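You operate a simulated robot arm through the tools that you are given. There is no shell and no other tool. Be economical: measure what you need, move in short steps, check, and stop when the job is done.

You are at the controls of a simulated two-armed robot. One attempt, no reset.

## Task
Level the timber bearer, lock the jack and lay the sample slab on it.
Fine: free the jack lock, turn the jack knob till the pointer stands in the green band, lock again; slab lengthwise on the bearer's middle. Where these are worked on the way, their far stop is far enough and under half their travel is too little: jack lock.

The check looks at the end state, three seconds after you hand in, the way a careful person would. Anything else that was tipped, shoved, dropped, spilled or broken makes it a failure.

## Robot
Two 6-joint arms with fingered hands on one trunk, on a base that drives. Base frame: it is fixed to the floor where the robot stands at the start and does not move with it; the origin is under the middle of the robot, x ahead of it, y to its left, z up; the surface under the hand at the start is at about z = 850. Readings come in mm, degrees, newtons and seconds.
The left shoulder is at the start at [70, 191, 1348], the right one opposite. With the tool pointing down near the work surface each hand reaches from about 500 to 960 mm from the robot's upright axis, wherever it stands, measured 20 degrees to its own side. Places, roughly: anvil cam [900, -600, 1000]; bearer top [900, -100, 1000]; jack knob [700, -100, 900]; jack lock [700, 0, 900]; timber bearer [900, -100, 1000]. Payload 4.7 kg a hand.
Tool frame (each hand has its own): the origin (TCP) lies between the finger pads and is the grasp point; the fingertips stand 36 mm ahead of it; z points along the fingers, y is the line along which they close. The gripper opens to 120 mm. The gripper's body begins 42 mm behind the TCP. The gripper is a hand of 5 fingers: y runs from the thumb to the fingers, the wrist lies at [-18, -113, -198] in the tool frame, and closing takes about 1.5 s.
Orientation is that of the tool frame in the base frame, as [roll, pitch, yaw] about the fixed x, y, z axes, in that order (R = Rz(yaw) Ry(pitch) Rx(roll)). With the fingers straight down and the wrist toward the robot, the tool's x, y and z point along [0, 1, 0], [1, 0, 0] and [0, 0, -1] of the base frame.

## Interface
- The arms move only by the tool jog_arm. It takes "left_moves", "right_moves" or both (then of equal length, played together; a hand with none holds still); each is a list that holds one entry, the list of rows, each a list of 7 numbers: the shift along the base's x, y, z in mm, then the turn, a rotation vector about the base's x, y, z in degrees, then the closure in counts, from 0 (fully open) to 255 (shut). In form: [[[dx, dy, dz, rx, ry, rz, hand], ...]]. A call has 1 to 8 rows; each row shifts and turns the commanded pose from where the row before left it. Rows are played at 5 a second. More than 50 mm and 8.6 degrees between two rows, or a gripper value outside its range, and nothing of the call is played. Where a pose cannot be reached the arm comes as near as it can. A force on the tool above 40 N (or 10 N above the force at the start of the call, whichever is more), or a blocked arm, ends the call early, and 0.2 s more pass. The fingers move at their own pace (about 45 mm/s each) and stop on an object; they squeeze with about 22 N. The grip force told is the motor's: it shows also when the fingers shut on nothing. Time passes only in rows, and 0.2 s behind the last, so rows that do not move let the fingers close. The reply holds the time, the measured pose of the TCP, the force on the tool along the base axes, the opening and the grip force, in the units named above and with some noise, with the torque about the TCP (base axes, N m) and any sound that the robot's microphone picked up.
- Cameras (640 x 400 px; columns grow to the right, rows downward): "scene" is now at [131.3, -17.3, 1562.2]; the picture's right is [-0.20, -0.98, 0.00], its down [-0.69, 0.14, -0.71] and it looks along [0.70, -0.14, -0.70] (base axes); focal length 277 px, centre (320, 200). "left" rides on the left gripper at [-73, -91, -143] in its tool frame; the picture's right is [-0.80, -0.28, 0.53], its down [0.53, -0.73, 0.42] and it looks along [0.27, 0.62, 0.74] (tool axes); focal length 234 px, centre (320, 200). "right" rides on the right gripper at [73, -91, -143] in its tool frame; the picture's right is [-0.80, 0.28, -0.53], its down [-0.53, -0.73, 0.42] and it looks along [-0.27, 0.62, 0.74] (tool axes); focal length 234 px, centre (320, 200). There is no depth. A picture from a camera that has moved, and an enlarged one, comes with that camera's place and axes in the base frame and with its lens.
- camera(camera): a new picture of that camera. It takes no simulated time.
- raise_lower(by): slides the trunk up (or, below 0, down) by that many mm; the arms and the scene camera ride with it, the base frame stays. It gives what a move gives, with no picture.
- base_move(legs): drives the robot by 1 to 6 legs, each [ahead, left, turn to the left] in mm, mm and degrees, along the robot's own axes; the way and the turn of a leg run together, so that a leg with both is an arc; at most 1500 mm and 180 degrees a leg. The arms and the cameras ride along, it lands a little off, and it stops where it bumps. It gives what a move gives.
- preshape(shape, hand): the hand has 5 fingers and takes this shape, open, in about a second: jaw (thumb against the fingers, like two jaws); tri (thumb and two fingers); tip (a fingertip pinch); poke (one finger out to press); point (the index stretched); flat (the hand flat); cup (the hand cupped); fist (a fist). The gripper value then closes the fingers along that shape, each until it touches; the sizes above hold for jaw. It gives what a move gives, with no picture.
- head_to(pan, tilt): turns the head with the scene camera to pan (to the left, within 86 degrees either way) and tilt (down, from -29 to 69), counted from straight ahead of the robot. It gives what a move gives.
- close_up(camera, box): a new picture of the part [left, top, right, bottom] of that camera's present view, enlarged. It takes no simulated time.
- finish_job(): hands the job in; it is judged then, once.

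Go step by step. Nothing tells you exact positions but the pictures and the camera data: compare them with the known pose of the tool, close in by small moves and look again before you grip or let go. The budget is 120 turns and 92 pictures, counting those below and the enlarged ones. Unless the task says otherwise, let go and move clear before handing in, and close with one line.

The tools are called after "Request:" by a JSON object that holds its "op" and its "data". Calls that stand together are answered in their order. jog_arm: Moves the arms, as the interface text tells. Its arguments: {"type":"object","properties":{"left_moves":{"type":"array"},"right_moves":{"type":"array"}},"required":[]} The other tools are called the same way: raise_lower (by) slides the trunk up or down; preshape (shape, hand) gives the hand a shape; base_move (legs) drives the base; head_to (pan, tilt) turns the head that bears the scene camera; camera (camera) takes a picture; close_up (camera, box) takes an enlarged picture of a part of a camera's view; finish_job () hands the job in.

At the start:

```text
t: 0.0
left_tcp_pos: [683.7, 248.4, 999.1]
left_tool_rot: [180.0, 0.0, 89.9]
left_contact_force: [0.3, 0.1, 0.7]
left_torque: [0.03, 0.02, 0.02]
left_finger_gap: 119.3
left_grasp_force: 0.1
left_shape: jaw
right_tcp_pos: [664.5, -278.1, 999.6]
right_tool_rot: [-179.9, 0.0, 90.0]
right_contact_force: [-0.7, 0.3, 0.7]
right_torque: [0.0, 0.0, 0.0]
right_finger_gap: 119.6
right_grasp_force: 0.0
right_shape: jaw
trunk travel left (down, up): [-825.0, 115.0]
robot x, y, heading: [1.9, -2.6, 0.1]
head pan, tilt: [-11.6, 44.5]
```

scene: 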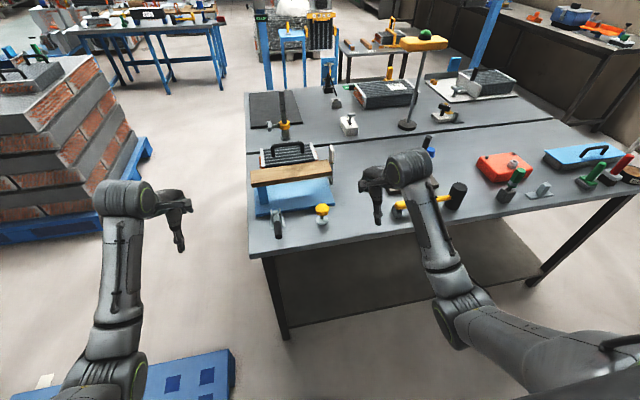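
right: 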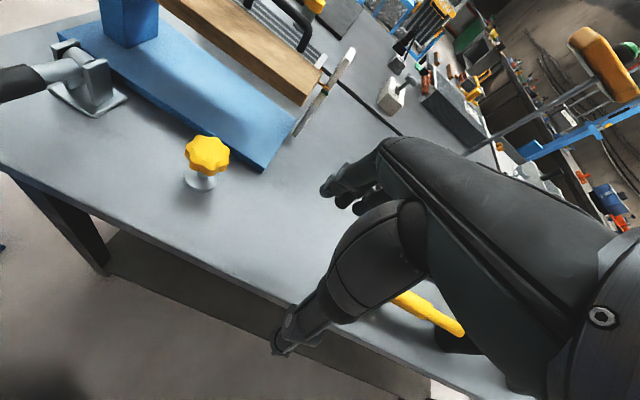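
left: 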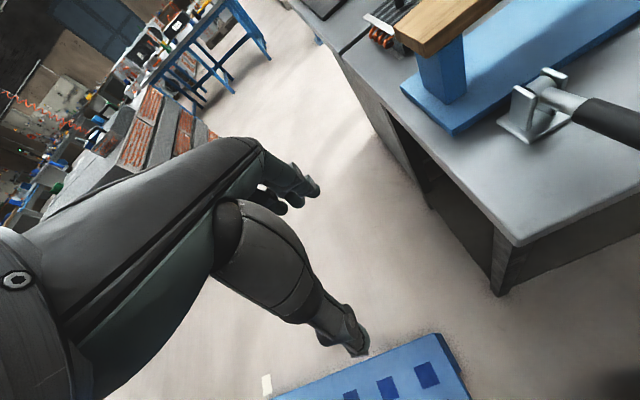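

I see the bearer on a blue stand, a yellow jack knob, and a lever (jack lock) at the near edge of the bench. I'll look closer at these first.

Request:
{"op": "close_up", "data": {"camera": "scene", "box": [240, 130, 360, 250]}}

Request:
{"op": "close_up", "data": {"camera": "scene", "box": [240, 50, 560, 250]}}

Request:
{"op": "close_up", "data": {"camera": "right", "box": [0, 0, 400, 250]}}

```text
3.33 times, centred on (300, 190) of scene
camera zoom: at [131.3, -17.3, 1562.2], right [-0.2, -0.98, 0.0], down [-0.69, 0.14, -0.71], along [0.7, -0.14, -0.7], focal length 922 px, centre (387, 233)
```

zoom: 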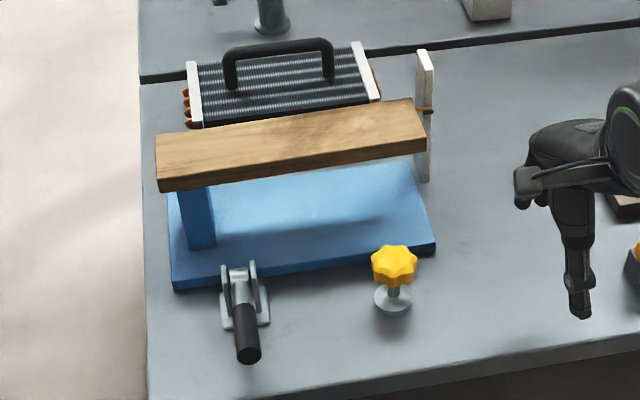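

```text
2.00 times, centred on (400, 150) of scene
camera zoom: at [131.3, -17.3, 1562.2], right [-0.2, -0.98, 0.0], down [-0.69, 0.14, -0.71], along [0.7, -0.14, -0.7], focal length 554 px, centre (160, 300)
```

zoom: 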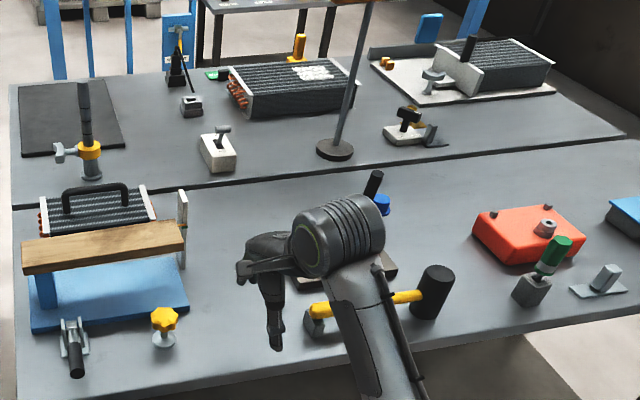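

```text
1.60 times, centred on (200, 125) of right
camera zoom: at [576.5, -205.8, 1143.3], right [0.28, -0.8, 0.53], down [-0.73, -0.53, -0.42], along [0.62, -0.27, -0.74], focal length 375 px, centre (512, 320)
```

zoom: 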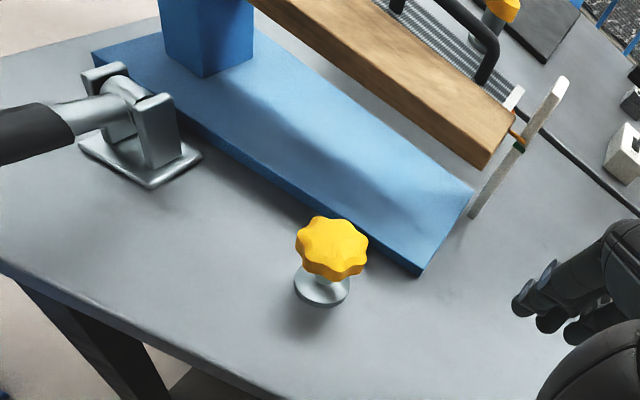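

The bearer pivots on the blue post at its left, with a pointer scale at its right end. I still need to find the slab and the green band, so I'll look around.

Request:
{"op": "close_up", "data": {"camera": "scene", "box": [0, 40, 160, 140]}}

Request:
{"op": "close_up", "data": {"camera": "scene", "box": [250, 130, 350, 200]}}

Request:
{"op": "close_up", "data": {"camera": "scene", "box": [480, 120, 640, 220]}}

```text
4.00 times, centred on (80, 90) of scene
camera zoom: at [131.3, -17.3, 1562.2], right [-0.2, -0.98, 0.0], down [-0.69, 0.14, -0.71], along [0.7, -0.14, -0.7], focal length 1107 px, centre (1280, 640)
```

zoom: 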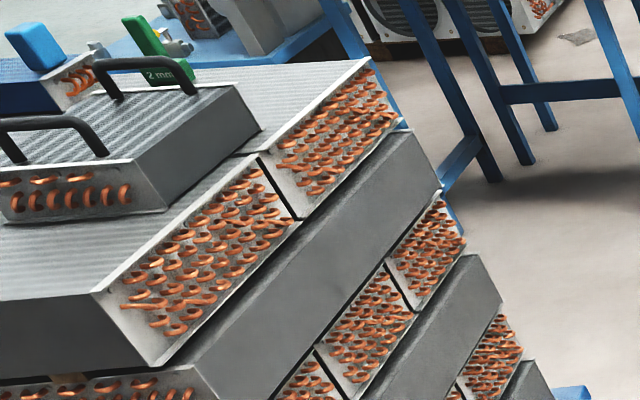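

```text
5.71 times, centred on (300, 165) of scene
camera zoom: at [131.3, -17.3, 1562.2], right [-0.2, -0.98, 0.0], down [-0.69, 0.14, -0.71], along [0.7, -0.14, -0.7], focal length 1582 px, centre (434, 400)
```

zoom: 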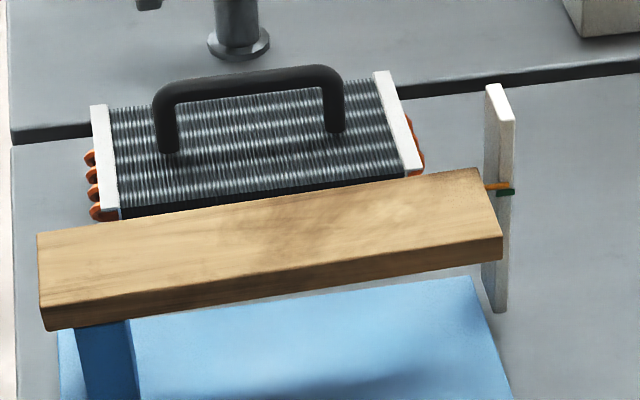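

```text
4.00 times, centred on (560, 170) of scene
camera zoom: at [131.3, -17.3, 1562.2], right [-0.2, -0.98, 0.0], down [-0.69, 0.14, -0.71], along [0.7, -0.14, -0.7], focal length 1107 px, centre (-640, 320)
```

zoom: 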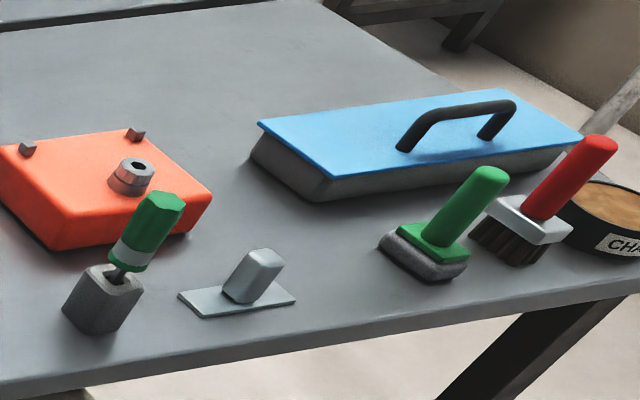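

Request:
{"op": "close_up", "data": {"camera": "left", "box": [380, 0, 640, 170]}}

Request:
{"op": "close_up", "data": {"camera": "right", "box": [240, 20, 400, 150]}}

```text
2.35 times, centred on (510, 85) of left
camera zoom: at [591.1, 175.4, 1144.0], right [-0.28, -0.8, -0.53], down [-0.73, 0.53, -0.42], along [0.62, 0.27, -0.74], focal length 551 px, centre (-127, 471)
```

zoom: 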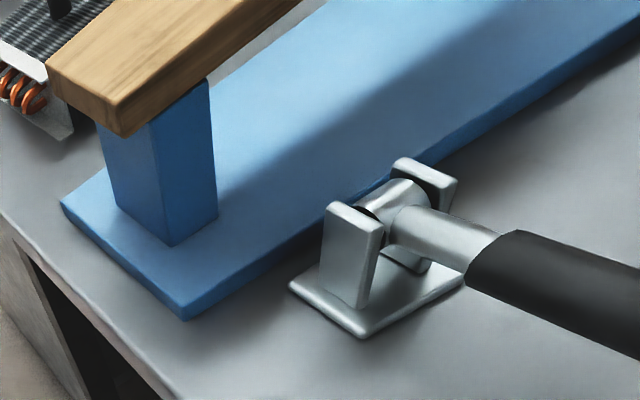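

```text
3.08 times, centred on (320, 85) of right
camera zoom: at [576.5, -205.8, 1143.3], right [0.28, -0.8, 0.53], down [-0.73, -0.53, -0.42], along [0.62, -0.27, -0.74], focal length 720 px, centre (320, 554)
```

zoom: 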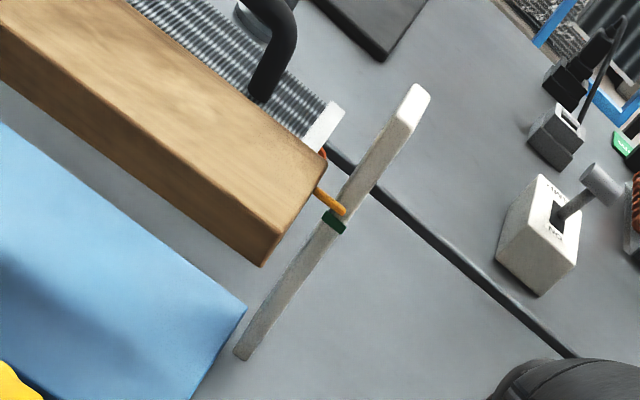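

Pointer sits at, or slightly above, the green band; the lever points at me, hinged about y, with its handle around [690, 0, 902]. I'll turn the left hand to grip the handle from its end, fingers closing along y.

Request:
{"op": "jog_arm", "data": {"left_moves": [[[-12, -10, 5, 0, 0, -8.5, 0], [-12, -10, 5, 0, 0, -8.5, 0], [-12, -10, 5, 0, 0, -8.5, 0], [-12, -10, 5, 0, 0, -8.5, 0], [-12, -10, 5, 0, 0, -8.5, 0], [-12, -10, 5, 0, 0, -8.5, 0], [0, -10, 0, 0, 0, -8.5, 0], [0, -10, 0, 0, 0, -8.5, 0]]]}}

Request:
{"op": "jog_arm", "data": {"left_moves": [[[0, -15, 0, 0, 0, -8.5, 0], [0, -15, 0, 0, 0, -8.5, 0], [0, -15, 0, 0, 0, -5, 0], [0, -15, 0, 0, -7.5, 0, 0], [0, -15, 0, 0, -7.5, 0, 0], [0, -15, 0, 0, -7.5, 0, 0], [0, -15, 0, 0, -7.5, 0, 0], [0, -15, 0, 0, -7.5, 0, 0]]]}}

Request:
{"op": "camera", "data": {"camera": "left"}}

Request:
{"op": "camera", "data": {"camera": "scene"}}

```text
t: 1.8
left_tcp_pos: [611.1, 167.9, 1030.7]
left_tool_rot: [-180.0, 0.0, 21.9]
left_contact_force: [-0.6, 0.3, -0.7]
left_torque: [0.03, -0.03, 0.03]
left_finger_gap: 119.9
left_grasp_force: 0.0
left_shape: jaw
right_tcp_pos: [665.8, -279.2, 997.9]
right_tool_rot: [179.9, 0.0, 90.0]
right_contact_force: [0.0, 0.7, 0.2]
right_torque: [0.02, -0.01, -0.01]
right_finger_gap: 119.6
right_grasp_force: 0.0
right_shape: jaw
trunk travel left (down, up): [-825.0, 115.0]
robot x, y, heading: [-0.8, 0.3, 0.3]
head pan, tilt: [-11.6, 44.5]
```

```text
t: 3.6
left_tcp_pos: [610.5, 48.1, 1031.7]
left_tool_rot: [180.0, -37.8, 0.0]
left_contact_force: [-0.1, -0.5, 0.3]
left_torque: [0.03, 0.02, -0.01]
left_finger_gap: 119.7
left_grasp_force: 0.1
left_shape: jaw
right_tcp_pos: [664.9, -279.1, 999.8]
right_tool_rot: [180.0, 0.0, 90.1]
right_contact_force: [0.1, -0.2, 0.3]
right_torque: [-0.01, -0.01, 0.01]
right_finger_gap: 119.5
right_grasp_force: 0.0
right_shape: jaw
trunk travel left (down, up): [-825.0, 115.0]
robot x, y, heading: [-1.9, -3.3, -0.0]
head pan, tilt: [-11.6, 44.5]
```

```text
80 pictures are left
camera left: at [464.4, 138.0, 1100.8], right [-0.32, 0.28, -0.91], down [0.68, 0.73, -0.01], along [0.66, -0.62, -0.42], focal length 234 px, centre (320, 200)
```

left: 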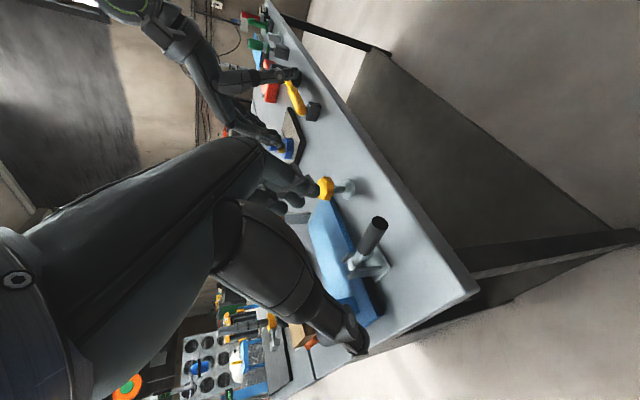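

```text
79 pictures are left
camera scene: at [130.2, -18.6, 1562.4], right [-0.2, -0.98, 0.0], down [-0.69, 0.14, -0.71], along [0.7, -0.14, -0.7], focal length 277 px, centre (320, 200)
```

scene: 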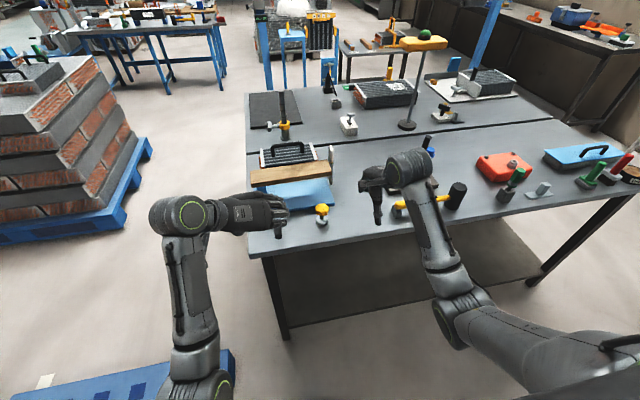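

Handle end is about [652, 3, 913]. Moving to the pre-grip pose and then in.

Request:
{"op": "jog_arm", "data": {"left_moves": [[[0, -15, -18, 0, -7, 0, 0], [0, -15, -18, 0, -7, 0, 0], [2, -15, -18, 0, 0, 0, 0], [2, 0, -18, 0, 0, 0, 0], [0, 0, 0, 0, 0, 0, 0]]]}}

Request:
{"op": "camera", "data": {"camera": "left"}}

Request:
{"op": "close_up", "data": {"camera": "scene", "box": [200, 150, 360, 250]}}

```text
t: 4.2
left_tcp_pos: [627.0, 106.0, 971.8]
left_tool_rot: [-163.5, -51.4, -10.4]
left_contact_force: [0.4, 0.4, -0.5]
left_torque: [-0.03, -0.04, 0.0]
left_finger_gap: 120.2
left_grasp_force: 0.1
left_shape: jaw
right_tcp_pos: [665.7, -277.9, 1000.8]
right_tool_rot: [180.0, 0.1, 90.1]
right_contact_force: [0.7, 0.7, -0.4]
right_torque: [0.0, -0.02, -0.03]
right_finger_gap: 119.6
right_grasp_force: 0.1
right_shape: jaw
trunk travel left (down, up): [-825.0, 115.0]
robot x, y, heading: [-1.8, -1.8, 0.0]
head pan, tilt: [-11.6, 44.5]
stopped in row 3 (left hand): the arm was blocked; the commanded pose is now the measured one
```

```text
78 pictures are left
camera left: at [465.3, 183.6, 1018.4], right [-0.09, 0.44, -0.89], down [0.63, 0.72, 0.29], along [0.77, -0.54, -0.34], focal length 234 px, centre (320, 200)
```

left: 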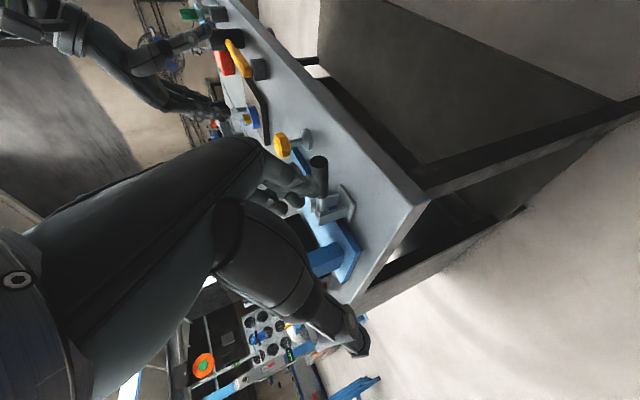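

```text
4.00 times, centred on (280, 200) of scene
camera zoom: at [129.9, -16.0, 1562.5], right [-0.2, -0.98, 0.0], down [-0.69, 0.14, -0.71], along [0.7, -0.14, -0.7], focal length 1107 px, centre (480, 200)
```

zoom: 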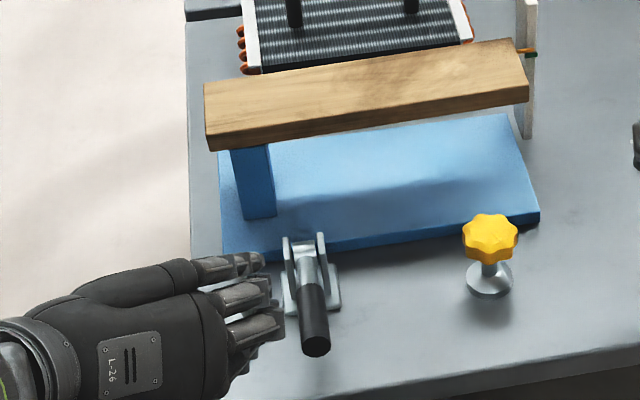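

The arm hit a kinematic limit at that tilt. I'll return to about 38° of tilt, then approach that way.

Request:
{"op": "jog_arm", "data": {"left_moves": [[[0, -10, 10, -3.5, 4.2, -0.5, 0], [0, -15, 10, -3.5, 4.2, -0.5, 0], [0, -15, 5, -3.5, 4.2, -0.5, 0], [0, -15, 0, 0, 0, 0, 0], [0, 0, 0, 0, 0, 0, 0]]]}}

```text
t: 5.4
left_tcp_pos: [627.2, 48.2, 996.4]
left_tool_rot: [179.6, -39.6, 0.1]
left_contact_force: [0.4, -0.1, 0.1]
left_torque: [0.01, 0.01, 0.0]
left_finger_gap: 120.0
left_grasp_force: 0.1
left_shape: jaw
right_tcp_pos: [665.6, -278.6, 999.9]
right_tool_rot: [-180.0, 0.1, 90.0]
right_contact_force: [0.2, 1.0, -0.8]
right_torque: [-0.01, 0.01, 0.03]
right_finger_gap: 119.5
right_grasp_force: 0.0
right_shape: jaw
trunk travel left (down, up): [-825.0, 115.0]
robot x, y, heading: [-0.8, -0.7, -0.1]
head pan, tilt: [-11.6, 44.5]
```

Request:
{"op": "jog_arm", "data": {"left_moves": [[[0, -15, -5, 0, 0, 0, 0], [0, -15, -5, 0, 0, 0, 0], [0, -15, -5, 0, 0, 0, 0], [5, 0, -8, 0, 0, 0, 0], [5, 0, -8, 0, 0, 0, 0]]]}}

Request:
{"op": "close_up", "data": {"camera": "scene", "box": [220, 160, 340, 250]}}

Request:
{"op": "close_up", "data": {"camera": "right", "box": [0, 0, 320, 200]}}

```text
t: 6.8
left_tcp_pos: [654.4, 58.5, 956.8]
left_tool_rot: [-173.4, -40.6, -2.7]
left_contact_force: [0.2, -0.5, -0.1]
left_torque: [-0.02, 0.01, -0.01]
left_finger_gap: 120.2
left_grasp_force: 0.0
left_shape: jaw
right_tcp_pos: [666.7, -280.0, 998.8]
right_tool_rot: [180.0, 0.0, 90.0]
right_contact_force: [0.7, -0.1, -0.5]
right_torque: [0.02, 0.03, -0.02]
right_finger_gap: 119.7
right_grasp_force: 0.0
right_shape: jaw
trunk travel left (down, up): [-825.0, 115.0]
robot x, y, heading: [1.2, -1.4, 0.1]
head pan, tilt: [-11.6, 44.5]
stopped in row 5 (left hand): the arm was blocked; the commanded pose is now the measured one
```

```text
4.44 times, centred on (280, 205) of scene
camera zoom: at [131.3, -17.3, 1562.2], right [-0.2, -0.98, 0.0], down [-0.69, 0.14, -0.71], along [0.7, -0.14, -0.7], focal length 1230 px, centre (498, 178)
```

zoom: 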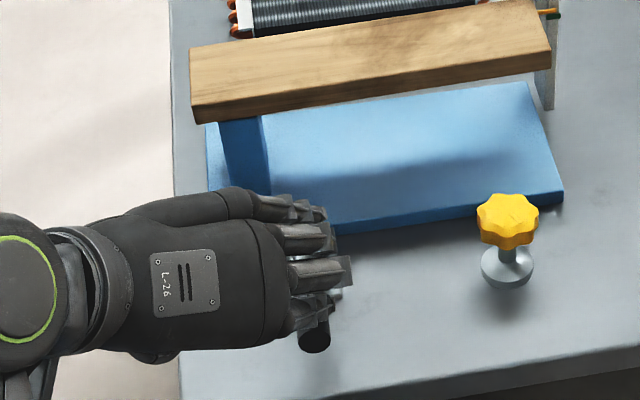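

```text
2.00 times, centred on (160, 100) of right
camera zoom: at [576.6, -205.8, 1143.3], right [0.28, -0.8, 0.53], down [-0.73, -0.53, -0.42], along [0.62, -0.27, -0.74], focal length 468 px, centre (640, 400)
```

zoom: 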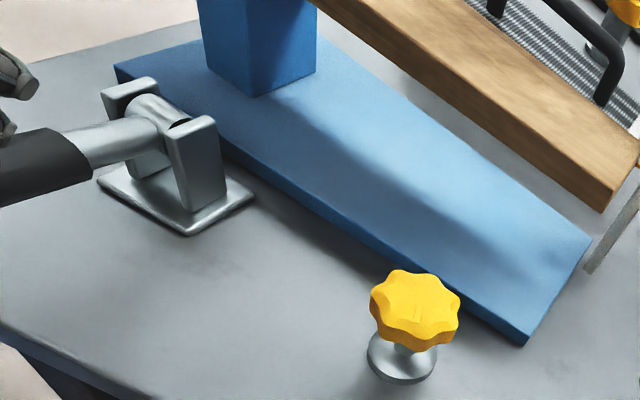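

Limits again when reaching across. I'll raise both hands and shift the base right so the left arm works in front of its own shoulder.

Request:
{"op": "jog_arm", "data": {"left_moves": [[[-5, 0, 25, 0, 0, 0, 0], [-5, 5, 25, 0, 0, 0, 0], [-5, 5, 25, 0, 0, 0, 0], [0, 0, 10, 0, 0, 0, 0]]], "right_moves": [[[0, 0, 25, 0, 0, 0, 0], [0, 0, 25, 0, 0, 0, 0], [0, 0, 25, 0, 0, 0, 0], [0, 0, 25, 0, 0, 0, 0]]]}}

Request:
{"op": "base_move", "data": {"legs": [[0, -160, 0]]}}

Request:
{"op": "camera", "data": {"camera": "scene"}}

```text
t: 7.8
left_tcp_pos: [638.7, 66.0, 1042.6]
left_tool_rot: [-173.6, -40.7, -2.7]
left_contact_force: [-0.2, 0.4, 0.1]
left_torque: [-0.03, 0.01, -0.01]
left_finger_gap: 120.0
left_grasp_force: 0.1
left_shape: jaw
right_tcp_pos: [665.5, -279.0, 1100.0]
right_tool_rot: [-180.0, -0.1, 90.0]
right_contact_force: [-0.6, 0.9, -0.2]
right_torque: [0.01, 0.03, 0.03]
right_finger_gap: 119.5
right_grasp_force: 0.1
right_shape: jaw
trunk travel left (down, up): [-825.0, 115.0]
robot x, y, heading: [2.7, 1.1, 0.0]
head pan, tilt: [-11.6, 44.5]
```

```text
t: 9.3
left_tcp_pos: [638.3, -91.7, 1041.6]
left_tool_rot: [-173.8, -40.8, -2.4]
left_contact_force: [0.1, 0.3, 0.6]
left_torque: [0.0, -0.02, -0.04]
left_finger_gap: 119.9
left_grasp_force: 0.0
left_shape: jaw
right_tcp_pos: [667.1, -435.9, 1099.9]
right_tool_rot: [180.0, 0.0, 90.0]
right_contact_force: [0.2, -0.4, -0.6]
right_torque: [-0.02, 0.02, 0.03]
right_finger_gap: 119.4
right_grasp_force: 0.0
right_shape: jaw
trunk travel left (down, up): [-825.0, 115.0]
robot x, y, heading: [2.1, -158.0, 0.1]
head pan, tilt: [-11.6, 44.5]
```

```text
74 pictures are left
camera scene: at [131.3, -175.2, 1562.3], right [-0.2, -0.98, 0.0], down [-0.69, 0.14, -0.71], along [0.7, -0.14, -0.7], focal length 277 px, centre (320, 200)
```

scene: 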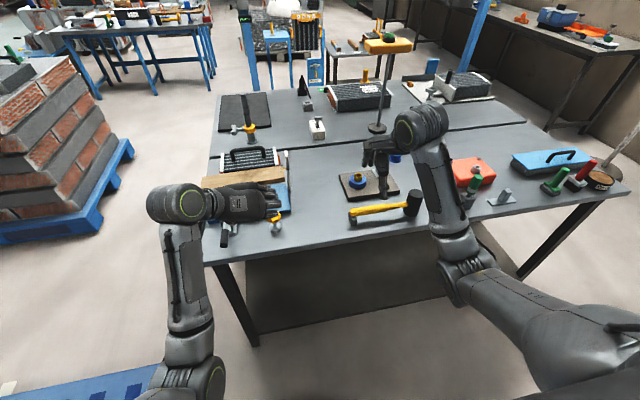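

Request:
{"op": "jog_arm", "data": {"left_moves": [[[0, 24, -10, -4.9, 0, -1.5, 0], [0, 24, -10, 0, 0, 0, 0], [0, 24, -15, 0, 0, 0, 0], [0, 23, -15, 0, 0, 0, 0], [0, 0, -15, 0, 0, 0, 0], [0, 0, 0, 0, 0, 0, 0]]]}}

Request:
{"op": "camera", "data": {"camera": "left"}}

Request:
{"op": "close_up", "data": {"camera": "scene", "box": [160, 150, 320, 250]}}

```text
t: 10.7
left_tcp_pos: [639.5, 3.9, 977.8]
left_tool_rot: [179.8, -41.0, 0.2]
left_contact_force: [0.2, -0.1, -0.5]
left_torque: [0.02, 0.01, 0.01]
left_finger_gap: 119.9
left_grasp_force: 0.0
left_shape: jaw
right_tcp_pos: [665.3, -437.4, 1100.4]
right_tool_rot: [180.0, 0.0, 89.9]
right_contact_force: [-0.1, -0.8, 0.7]
right_torque: [0.01, 0.03, 0.01]
right_finger_gap: 120.0
right_grasp_force: 0.1
right_shape: jaw
trunk travel left (down, up): [-825.0, 115.0]
robot x, y, heading: [3.7, -163.6, -0.0]
head pan, tilt: [-11.6, 44.5]
```

```text
73 pictures are left
camera left: at [490.0, 93.4, 1038.3], right [-0.26, 0.28, -0.92], down [0.68, 0.73, 0.03], along [0.68, -0.62, -0.38], focal length 234 px, centre (320, 200)
```

left: 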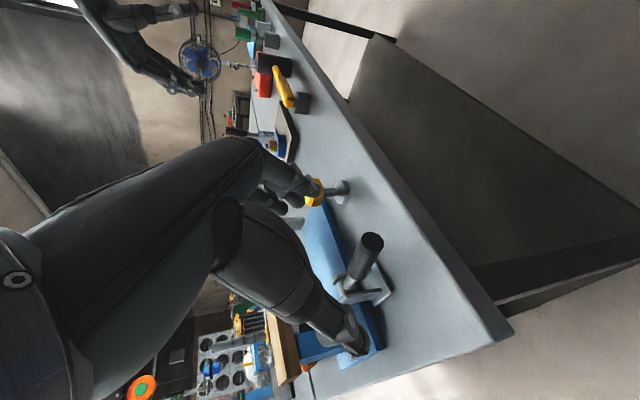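

```text
4.00 times, centred on (240, 200) of scene
camera zoom: at [131.5, -177.0, 1562.2], right [-0.2, -0.98, 0.0], down [-0.69, 0.14, -0.71], along [0.7, -0.14, -0.7], focal length 1107 px, centre (640, 200)
```

zoom: 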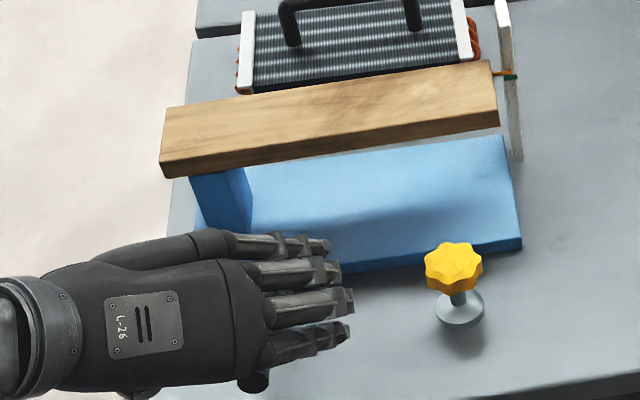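

Handle end is around [655, 0, 910], right under the hand. Advancing to straddle it.

Request:
{"op": "jog_arm", "data": {"left_moves": [[[9, -1, -12, 0, 0, 0, 0], [9, 0, -12, 0, 0, 0, 0], [9, 0, -12, 0, 0, 0, 0], [9, 0, -12, 0, 0, 0, 0], [9, 0, -12, 0, 0, 0, 0], [0, 0, 0, 0, 0, 0, 0]]]}}

Request:
{"op": "camera", "data": {"camera": "left"}}

Request:
{"op": "close_up", "data": {"camera": "scene", "box": [160, 150, 320, 250]}}

```text
t: 12.1
left_tcp_pos: [683.3, 0.8, 915.6]
left_tool_rot: [-179.9, -41.0, 0.1]
left_contact_force: [0.8, -0.3, 0.4]
left_torque: [0.02, -0.02, -0.02]
left_finger_gap: 119.9
left_grasp_force: 0.0
left_shape: jaw
right_tcp_pos: [666.1, -437.4, 1099.5]
right_tool_rot: [-180.0, 0.0, 90.0]
right_contact_force: [-0.9, -0.7, -0.4]
right_torque: [0.01, 0.0, -0.03]
right_finger_gap: 119.5
right_grasp_force: 0.0
right_shape: jaw
trunk travel left (down, up): [-825.0, 115.0]
robot x, y, heading: [-0.7, -158.3, 0.1]
head pan, tilt: [-11.6, 44.5]
```

```text
71 pictures are left
camera left: at [535.0, 91.5, 978.1], right [-0.26, 0.28, -0.92], down [0.68, 0.73, 0.03], along [0.68, -0.62, -0.38], focal length 234 px, centre (320, 200)
```

left: 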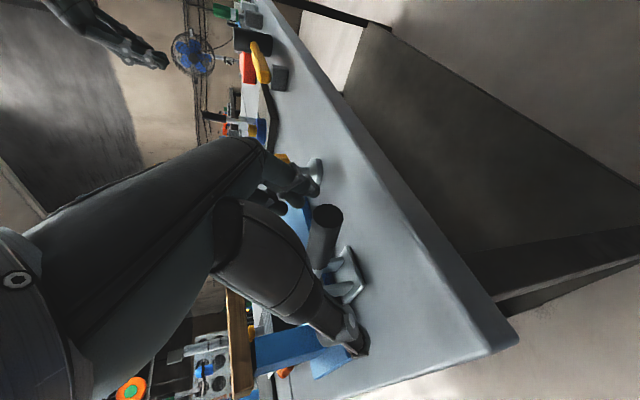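

```text
4.00 times, centred on (240, 200) of scene
camera zoom: at [131.2, -177.1, 1562.3], right [-0.2, -0.98, 0.0], down [-0.69, 0.14, -0.71], along [0.7, -0.14, -0.7], focal length 1107 px, centre (640, 200)
```

zoom: 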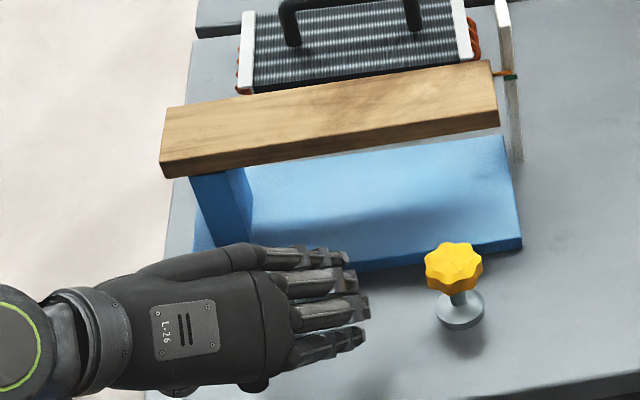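

The handle lies between thumb and fingers. Closing.

Request:
{"op": "jog_arm", "data": {"left_moves": [[[0, 0, 0, 0, 0, 0, 255], [0, 0, 0, 0, 0, 0, 255], [0, 0, 0, 0, 0, 0, 255], [0, 0, 0, 0, 0, 0, 255], [0, 0, 0, 0, 0, 0, 255], [0, 0, 0, 0, 0, 0, 255], [0, 0, 0, 0, 0, 0, 255], [0, 0, 0, 0, 0, 0, 255]]]}}

Request:
{"op": "camera", "data": {"camera": "left"}}

```text
t: 13.9
left_tcp_pos: [683.8, 0.5, 915.6]
left_tool_rot: [180.0, -40.8, 0.1]
left_contact_force: [1.2, 2.4, -2.3]
left_torque: [0.03, -0.04, 0.03]
left_finger_gap: 13.4
left_grasp_force: 21.7
left_shape: jaw
right_tcp_pos: [665.5, -437.2, 1099.2]
right_tool_rot: [180.0, -0.1, 90.2]
right_contact_force: [-0.1, 0.3, -0.5]
right_torque: [-0.01, 0.03, 0.02]
right_finger_gap: 119.6
right_grasp_force: 0.1
right_shape: jaw
trunk travel left (down, up): [-825.0, 115.0]
robot x, y, heading: [1.0, -161.2, -0.1]
head pan, tilt: [-11.6, 44.5]
```

```text
69 pictures are left
camera left: at [535.3, 92.2, 977.6], right [-0.27, 0.28, -0.92], down [0.68, 0.73, 0.03], along [0.68, -0.62, -0.38], focal length 234 px, centre (320, 200)
```

left: 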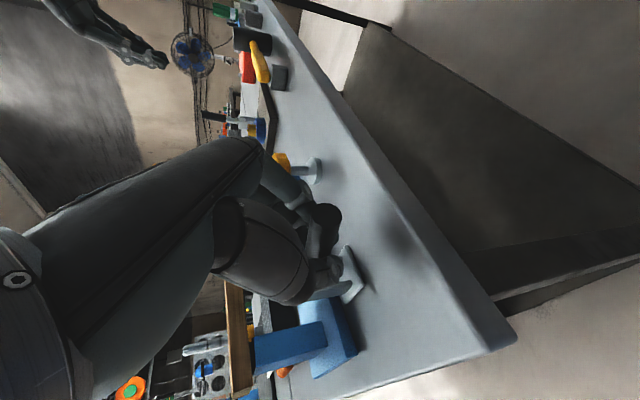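

It gripped slightly high (13 mm gap). I'll open a little, lower, and re-close.

Request:
{"op": "jog_arm", "data": {"left_moves": [[[0, 0, 0, 0, 0, 0, 130], [0, 0, 0, 0, 0, 0, 130], [0, 0, -5, 0, 0, 0, 130], [0, 0, -5, 0, 0, 0, 130], [0, 0, 0, 0, 0, 0, 130]]]}}

Request:
{"op": "jog_arm", "data": {"left_moves": [[[0, 0, 0, 0, 0, 0, 255], [0, 0, 0, 0, 0, 0, 255], [0, 0, 0, 0, 0, 0, 255], [0, 0, 0, 0, 0, 0, 255], [0, 0, 0, 0, 0, 0, 255], [0, 0, 0, 0, 0, 0, 255]]]}}

```text
t: 15.1
left_tcp_pos: [683.8, 1.3, 907.6]
left_tool_rot: [179.9, -40.8, 0.2]
left_contact_force: [0.0, 0.3, -0.2]
left_torque: [0.01, 0.01, 0.04]
left_finger_gap: 58.5
left_grasp_force: 0.0
left_shape: jaw
right_tcp_pos: [664.9, -437.4, 1100.4]
right_tool_rot: [180.0, 0.0, 90.0]
right_contact_force: [0.1, -1.2, 0.1]
right_torque: [0.01, 0.0, -0.01]
right_finger_gap: 119.8
right_grasp_force: 0.1
right_shape: jaw
trunk travel left (down, up): [-825.0, 115.0]
robot x, y, heading: [-0.5, -157.8, -0.0]
head pan, tilt: [-11.6, 44.5]
```

```text
t: 16.5
left_tcp_pos: [684.3, 1.8, 905.7]
left_tool_rot: [179.9, -40.8, 0.2]
left_contact_force: [2.0, 0.7, -2.3]
left_torque: [0.03, -0.01, -0.13]
left_finger_gap: 6.5
left_grasp_force: 22.0
left_shape: jaw
right_tcp_pos: [666.9, -437.9, 1100.2]
right_tool_rot: [180.0, 0.0, 90.0]
right_contact_force: [-0.3, 0.9, 0.4]
right_torque: [0.01, 0.02, 0.01]
right_finger_gap: 119.9
right_grasp_force: 0.0
right_shape: jaw
trunk travel left (down, up): [-825.0, 115.0]
robot x, y, heading: [1.5, -160.3, -0.0]
head pan, tilt: [-11.6, 44.5]
```

Now an enveloping grip. Lifting the lever along its arc, gradually.

Request:
{"op": "jog_arm", "data": {"left_moves": [[[2.9, 0, 13.7, 0, 4.5, 0, 255], [5.2, 0, 12.9, 0, 4.5, 0, 255], [7.4, 0, 11.8, 0, 4.5, 0, 255], [0, 0, 0, 0, 0, 0, 255]]]}}

Request:
{"op": "close_up", "data": {"camera": "scene", "box": [160, 150, 320, 250]}}

Request:
{"op": "camera", "data": {"camera": "left"}}

```text
t: 17.5
left_tcp_pos: [700.4, 0.3, 946.2]
left_tool_rot: [179.9, -27.3, 0.1]
left_contact_force: [3.6, -4.1, -4.2]
left_torque: [-0.04, 0.06, -0.09]
left_finger_gap: 6.1
left_grasp_force: 22.1
left_shape: jaw
right_tcp_pos: [666.3, -437.9, 1099.6]
right_tool_rot: [180.0, -0.1, 90.0]
right_contact_force: [-0.4, 0.0, -0.5]
right_torque: [0.02, -0.03, -0.01]
right_finger_gap: 120.0
right_grasp_force: 0.1
right_shape: jaw
trunk travel left (down, up): [-825.0, 115.0]
robot x, y, heading: [3.0, -160.1, -0.0]
head pan, tilt: [-11.6, 44.5]
```

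```text
4.00 times, centred on (240, 200) of scene
camera zoom: at [132.4, -177.5, 1562.1], right [-0.2, -0.98, 0.0], down [-0.69, 0.14, -0.71], along [0.7, -0.14, -0.7], focal length 1107 px, centre (640, 200)
```

zoom: 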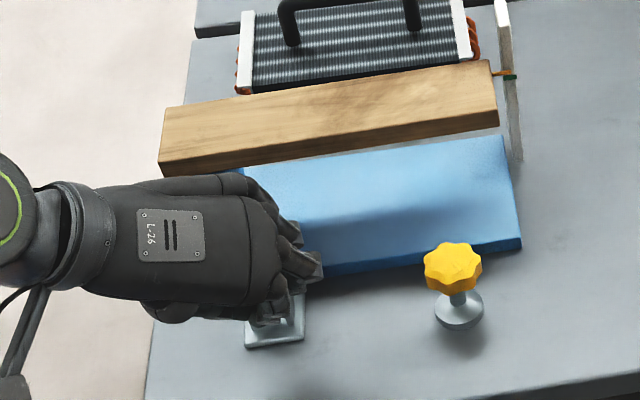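

```text
67 pictures are left
camera left: at [569.8, 91.2, 1040.9], right [-0.47, 0.28, -0.84], down [0.67, 0.73, -0.13], along [0.58, -0.62, -0.53], focal length 234 px, centre (320, 200)
```

left: 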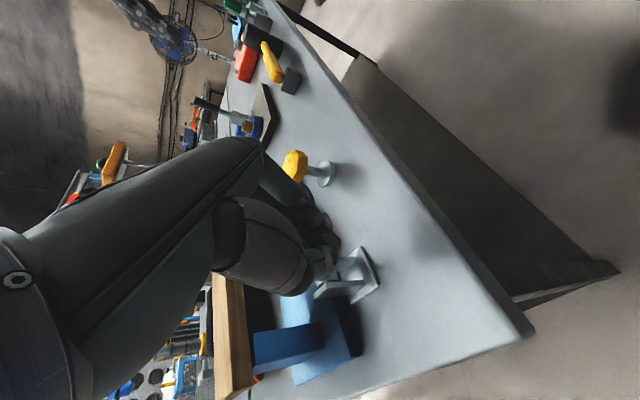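

Lever is following. Continuing up.

Request:
{"op": "jog_arm", "data": {"left_moves": [[[9.3, 0, 10.4, 0, 4.5, 0, 255], [11, 0, 8.6, 0, 4.5, 0, 255], [12.3, 0, 6.5, 0, 4.5, 0, 255], [13.3, 0, 4.4, 0, 4.5, 0, 255], [0, 0, 0, 0, 0, 0, 255]]]}}

Request:
{"op": "camera", "data": {"camera": "left"}}

```text
t: 18.7
left_tcp_pos: [742.2, 0.9, 973.8]
left_tool_rot: [-179.9, -9.0, 0.2]
left_contact_force: [-25.5, -5.8, -16.6]
left_torque: [-0.14, 0.67, -0.03]
left_finger_gap: 5.9
left_grasp_force: 21.6
left_shape: jaw
right_tcp_pos: [664.0, -437.3, 1102.1]
right_tool_rot: [179.9, 0.0, 90.1]
right_contact_force: [-0.4, -0.3, -0.4]
right_torque: [-0.01, 0.01, 0.02]
right_finger_gap: 119.6
right_grasp_force: 0.1
right_shape: jaw
trunk travel left (down, up): [-825.0, 115.0]
robot x, y, heading: [-3.5, -158.6, 0.2]
head pan, tilt: [-11.6, 44.5]
```

```text
66 pictures are left
camera left: at [647.7, 92.0, 1105.2], right [-0.71, 0.28, -0.65], down [0.59, 0.73, -0.34], along [0.38, -0.62, -0.69], focal length 234 px, centre (320, 200)
```

left: 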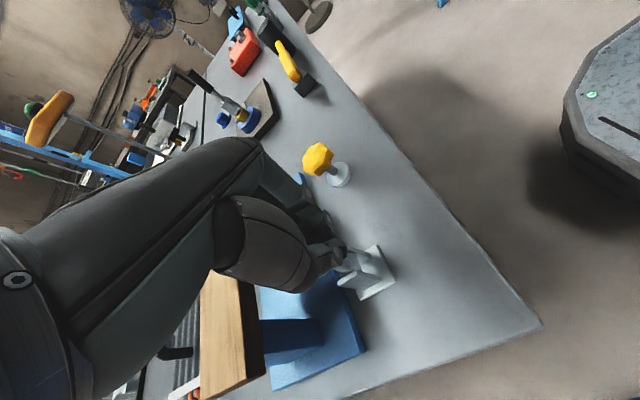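

Force rising at about 67° of swing suggests the far stop. I'll release, back off upward and look.

Request:
{"op": "jog_arm", "data": {"left_moves": [[[-2, 0, 0, 0, 0, 0, 0], [0, 0, 0, 0, 0, 0, 0], [0, 0, 0, 0, 0, 0, 0], [0, 0, 0, 0, 0, 0, 0], [0, 0, 0, 0, 0, 0, 0], [0, 0, 0, 0, 0, 0, 0]]]}}

Request:
{"op": "jog_arm", "data": {"left_moves": [[[-5, 0, 25, 0, 0, 0, 0], [-5, 0, 25, 0, 0, 0, 0], [-5, 0, 25, 0, 0, 0, 0], [-5, 10, 25, 0, 0, 0, 0], [-5, 20, 25, 0, 0, 0, 0], [-5, 30, 15, 0, 0, 0, 0], [-5, 40, 0, 0, 0, 0, 0], [-5, 40, 0, 0, 0, 0, 0]]]}}

Request:
{"op": "close_up", "data": {"camera": "scene", "box": [160, 150, 320, 250]}}

Request:
{"op": "camera", "data": {"camera": "left"}}

```text
t: 20.1
left_tcp_pos: [743.5, 1.0, 975.0]
left_tool_rot: [-179.8, -9.4, 0.1]
left_contact_force: [0.1, 1.3, -0.4]
left_torque: [0.0, 0.0, 0.01]
left_finger_gap: 119.8
left_grasp_force: 0.0
left_shape: jaw
right_tcp_pos: [665.1, -437.7, 1099.3]
right_tool_rot: [180.0, 0.0, 90.0]
right_contact_force: [-0.9, 0.3, -0.9]
right_torque: [0.0, 0.0, 0.01]
right_finger_gap: 119.7
right_grasp_force: 0.1
right_shape: jaw
trunk travel left (down, up): [-825.0, 115.0]
robot x, y, heading: [-0.4, -159.9, -0.0]
head pan, tilt: [-11.6, 44.5]
```

```text
t: 21.9
left_tcp_pos: [703.0, 141.1, 1115.8]
left_tool_rot: [179.9, -9.4, 0.0]
left_contact_force: [-0.6, -0.7, 0.8]
left_torque: [-0.01, 0.0, -0.03]
left_finger_gap: 120.0
left_grasp_force: 0.0
left_shape: jaw
right_tcp_pos: [665.4, -437.9, 1101.4]
right_tool_rot: [180.0, 0.1, 90.1]
right_contact_force: [-0.2, -0.8, 0.2]
right_torque: [-0.03, 0.02, -0.01]
right_finger_gap: 119.6
right_grasp_force: 0.1
right_shape: jaw
trunk travel left (down, up): [-825.0, 115.0]
robot x, y, heading: [1.1, -156.6, 0.1]
head pan, tilt: [-11.6, 44.5]
```

```text
4.00 times, centred on (240, 200) of scene
camera zoom: at [130.8, -174.8, 1562.3], right [-0.2, -0.98, 0.0], down [-0.69, 0.14, -0.71], along [0.7, -0.14, -0.7], focal length 1107 px, centre (640, 200)
```

zoom: 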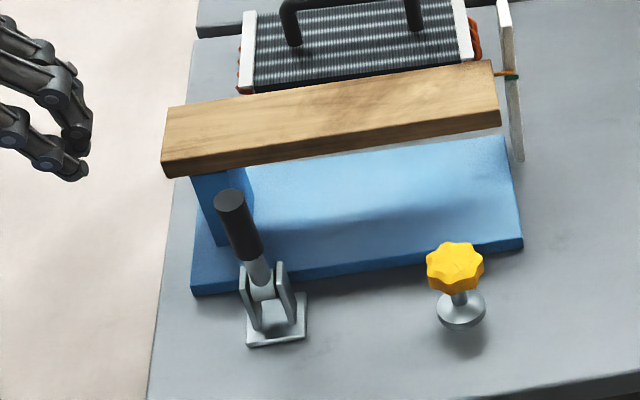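

```text
64 pictures are left
camera left: at [608.1, 231.7, 1246.4], right [-0.71, 0.28, -0.65], down [0.59, 0.73, -0.33], along [0.38, -0.62, -0.68], focal length 234 px, centre (320, 200)
```

left: 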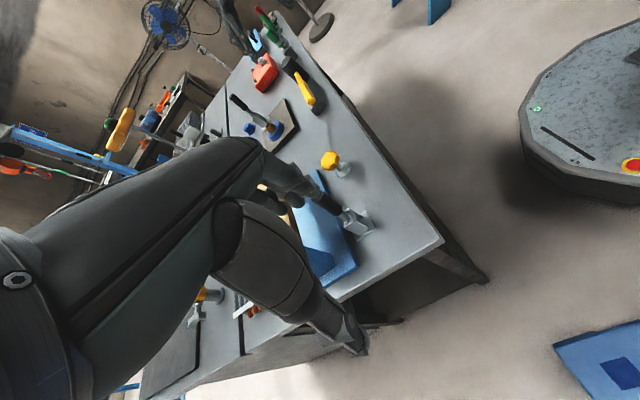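

Lever is up at its stop. Next: the knob with the right hand; I'll drive back left so it is in front of the right shoulder.

Request:
{"op": "base_move", "data": {"legs": [[0, 160, 0]]}}

Request:
{"op": "jog_arm", "data": {"right_moves": [[[12, 16, -10, 0, 0, 0, 0], [12, 16, -15, 0, 0, 0, 0], [12, 17, -15, 0, 0, 0, 0], [12, 17, -20, 0, 0, 0, 0], [12, 17, -20, 0, 0, 0, 0], [12, 17, -20, 0, 0, 0, 0], [12, 16, -20, 0, 0, 0, 0], [0, 15, -10, 0, 0, 0, 0]]]}}

Request:
{"op": "camera", "data": {"camera": "right"}}

Request:
{"op": "close_up", "data": {"camera": "scene", "box": [240, 130, 400, 230]}}

```text
t: 23.3
left_tcp_pos: [703.9, 296.3, 1116.0]
left_tool_rot: [-180.0, -9.4, 0.0]
left_contact_force: [-0.9, -0.7, -0.1]
left_torque: [0.03, -0.02, 0.01]
left_finger_gap: 119.7
left_grasp_force: 0.1
left_shape: jaw
right_tcp_pos: [666.0, -280.9, 1099.6]
right_tool_rot: [180.0, -0.1, 90.0]
right_contact_force: [0.2, -0.6, -0.2]
right_torque: [0.05, -0.02, -0.02]
right_finger_gap: 119.5
right_grasp_force: 0.0
right_shape: jaw
trunk travel left (down, up): [-825.0, 115.0]
robot x, y, heading: [-0.3, -2.4, 0.1]
head pan, tilt: [-11.6, 44.5]
```

```text
t: 25.1
left_tcp_pos: [703.8, 299.3, 1116.0]
left_tool_rot: [179.9, -9.4, 0.1]
left_contact_force: [-0.1, 0.1, 0.5]
left_torque: [0.02, 0.01, 0.02]
left_finger_gap: 119.6
left_grasp_force: 0.2
left_shape: jaw
right_tcp_pos: [749.1, -148.0, 969.4]
right_tool_rot: [-180.0, 0.2, 90.0]
right_contact_force: [-0.6, -0.3, -0.2]
right_torque: [-0.05, 0.0, -0.01]
right_finger_gap: 119.3
right_grasp_force: 0.1
right_shape: jaw
trunk travel left (down, up): [-825.0, 115.0]
robot x, y, heading: [1.8, -0.5, 0.1]
head pan, tilt: [-11.6, 44.5]
```

```text
63 pictures are left
camera right: at [659.5, -74.3, 1112.7], right [0.28, -0.8, 0.53], down [-0.73, -0.53, -0.42], along [0.62, -0.27, -0.74], focal length 234 px, centre (320, 200)
```

right: 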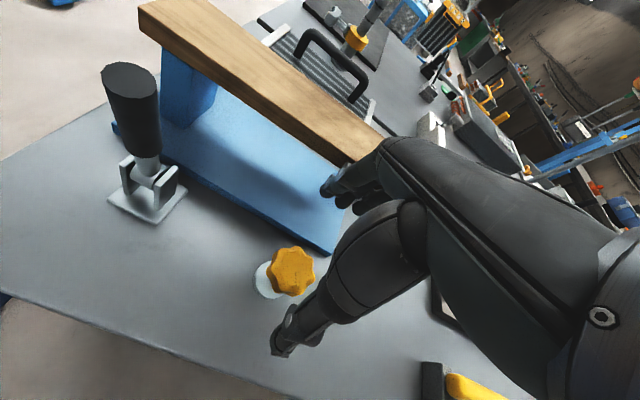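

```text
4.00 times, centred on (320, 180) of scene
camera zoom: at [131.0, -17.0, 1562.3], right [-0.2, -0.98, 0.0], down [-0.69, 0.14, -0.71], along [0.7, -0.14, -0.7], focal length 1107 px, centre (320, 280)
```

zoom: 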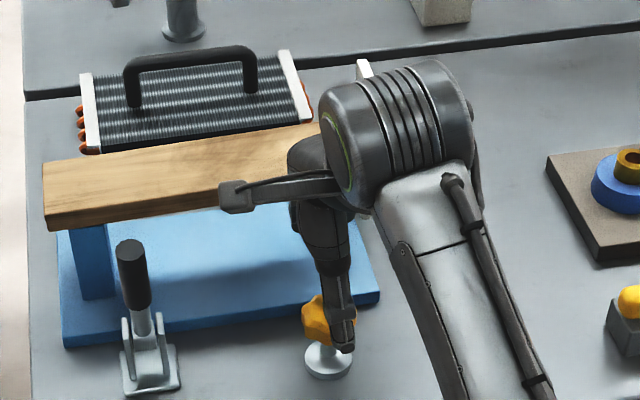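

Knob is near [750, -149, 890]; the hand straddles it well. Lowering over it.

Request:
{"op": "jog_arm", "data": {"right_moves": [[[0, -1, -15, 0, 0, 0, 0], [0, 0, -15, 0, 0, 0, 0], [0, 0, -15, 0, 0, 0, 0], [0, 0, 0, 0, 0, 0, 0]]]}}

Request:
{"op": "camera", "data": {"camera": "right"}}

Request:
{"op": "camera", "data": {"camera": "left"}}

```text
t: 26.1
left_tcp_pos: [703.6, 298.1, 1116.4]
left_tool_rot: [179.9, -9.4, 0.1]
left_contact_force: [-0.5, 0.5, -1.1]
left_torque: [0.01, 0.03, 0.02]
left_finger_gap: 119.6
left_grasp_force: 0.1
left_shape: jaw
right_tcp_pos: [749.6, -148.5, 924.9]
right_tool_rot: [180.0, 0.1, 89.9]
right_contact_force: [-0.5, -0.4, 0.5]
right_torque: [0.0, 0.02, 0.01]
right_finger_gap: 119.7
right_grasp_force: 0.0
right_shape: jaw
trunk travel left (down, up): [-825.0, 115.0]
robot x, y, heading: [2.0, 0.8, -0.0]
head pan, tilt: [-11.6, 44.5]
```

```text
61 pictures are left
camera right: at [659.9, -75.5, 1068.4], right [0.28, -0.8, 0.53], down [-0.73, -0.53, -0.42], along [0.62, -0.27, -0.74], focal length 234 px, centre (320, 200)
```

right: 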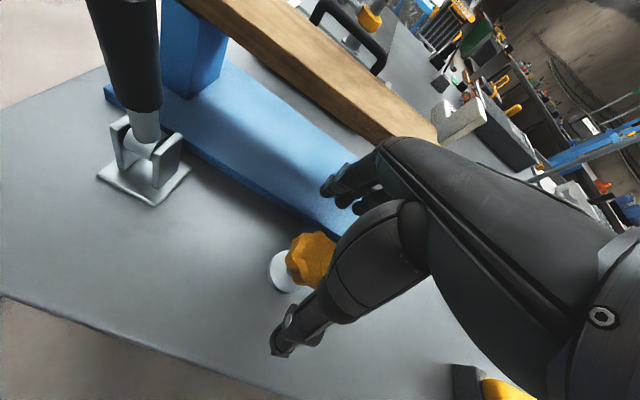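

```text
60 pictures are left
camera left: at [608.4, 388.9, 1246.5], right [-0.71, 0.28, -0.65], down [0.59, 0.73, -0.33], along [0.38, -0.62, -0.68], focal length 234 px, centre (320, 200)
```

left: 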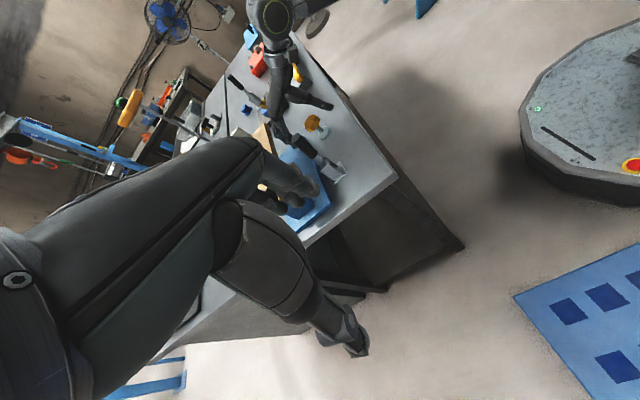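

Aligned within a few mm. Descend and close on the knob.

Request:
{"op": "jog_arm", "data": {"right_moves": [[[-2, -2, -9, 0, 0, 0, 0], [-1, -1, -9, 0, 0, 0, 0], [0, 0, -9, 0, 0, 0, 0], [0, 0, 0, 0, 0, 0, 120], [0, 0, 0, 0, 0, 0, 255], [0, 0, 0, 0, 0, 0, 255]]]}}

Request:
{"op": "jog_arm", "data": {"right_moves": [[[0, 0, 0, 0, 0, 0, 255], [0, 0, 0, 0, 0, 0, 255], [0, 0, 0, 0, 0, 0, 255], [0, 0, 0, 0, 0, 0, 255], [0, 0, 0, 0, 0, 0, 255]]]}}

Request:
{"op": "camera", "data": {"camera": "right"}}

```text
t: 27.5
left_tcp_pos: [702.7, 298.4, 1116.8]
left_tool_rot: [-179.9, -9.5, 0.1]
left_contact_force: [-0.8, 0.1, -0.4]
left_torque: [-0.02, 0.01, 0.01]
left_finger_gap: 119.7
left_grasp_force: 0.1
left_shape: jaw
right_tcp_pos: [745.8, -150.5, 901.5]
right_tool_rot: [179.8, -0.1, 90.1]
right_contact_force: [1.4, -1.2, 14.0]
right_torque: [-0.1, -0.87, -0.03]
right_finger_gap: 77.2
right_grasp_force: 0.1
right_shape: jaw
trunk travel left (down, up): [-825.0, 115.0]
robot x, y, heading: [0.5, -0.9, -0.1]
head pan, tilt: [-11.6, 44.5]
```

```text
t: 28.7
left_tcp_pos: [700.0, 299.2, 1118.5]
left_tool_rot: [179.9, -9.5, 0.1]
left_contact_force: [-0.3, -0.3, 0.1]
left_torque: [-0.02, 0.02, -0.01]
left_finger_gap: 119.9
left_grasp_force: 0.0
left_shape: jaw
right_tcp_pos: [743.1, -151.2, 900.7]
right_tool_rot: [179.8, 0.1, 90.0]
right_contact_force: [-11.3, -0.4, 14.0]
right_torque: [0.1, -2.49, 0.11]
right_finger_gap: 71.3
right_grasp_force: 22.1
right_shape: jaw
trunk travel left (down, up): [-825.0, 115.0]
robot x, y, heading: [-2.9, 3.5, -0.1]
head pan, tilt: [-11.6, 44.5]
```

```text
59 pictures are left
camera right: at [654.0, -78.8, 1043.8], right [0.28, -0.8, 0.53], down [-0.73, -0.53, -0.43], along [0.62, -0.27, -0.74], focal length 234 px, centre (320, 200)
```

right: 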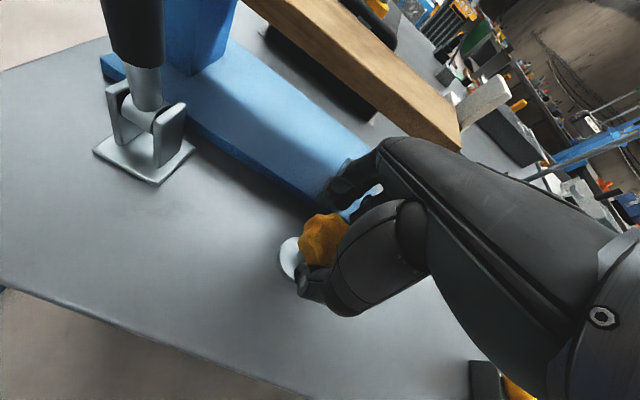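

Far fingers touched the blue base plate. I'll lift, pre-close to about 65 mm, and come down again.

Request:
{"op": "jog_arm", "data": {"right_moves": [[[0, 0, 5, 0, 0, 0, 90], [2, 0, 15, 0, 0, 0, 90], [3, 0, 10, 0, 0, 0, 90], [0, 0, 0, 0, 0, 0, 120], [0, 0, 0, 0, 0, 0, 120], [0, 0, 0, 0, 0, 0, 120]]]}}

Request:
{"op": "camera", "data": {"camera": "right"}}

```text
t: 30.1
left_tcp_pos: [704.3, 299.6, 1115.3]
left_tool_rot: [-179.9, -9.4, 0.1]
left_contact_force: [-0.8, 0.1, -0.5]
left_torque: [0.02, 0.01, 0.0]
left_finger_gap: 119.9
left_grasp_force: 0.1
left_shape: jaw
right_tcp_pos: [751.9, -152.1, 927.8]
right_tool_rot: [-180.0, 0.0, 89.9]
right_contact_force: [-1.3, 0.4, 0.2]
right_torque: [-0.03, 0.04, -0.01]
right_finger_gap: 64.6
right_grasp_force: 0.0
right_shape: jaw
trunk travel left (down, up): [-825.0, 115.0]
robot x, y, heading: [-0.2, -2.3, -0.0]
head pan, tilt: [-11.6, 44.5]
```

```text
58 pictures are left
camera right: at [661.8, -79.2, 1071.5], right [0.28, -0.8, 0.53], down [-0.73, -0.53, -0.42], along [0.62, -0.27, -0.74], focal length 234 px, centre (320, 200)
```

right: 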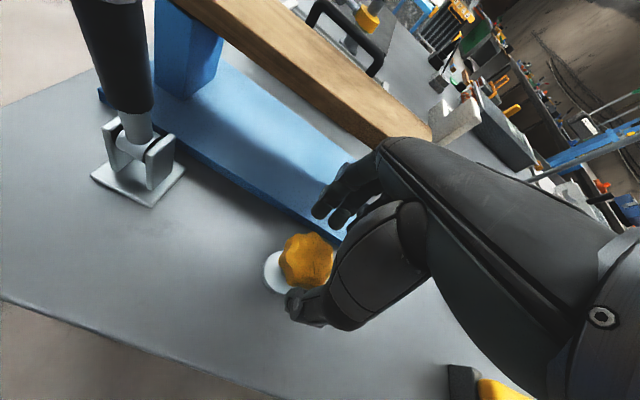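

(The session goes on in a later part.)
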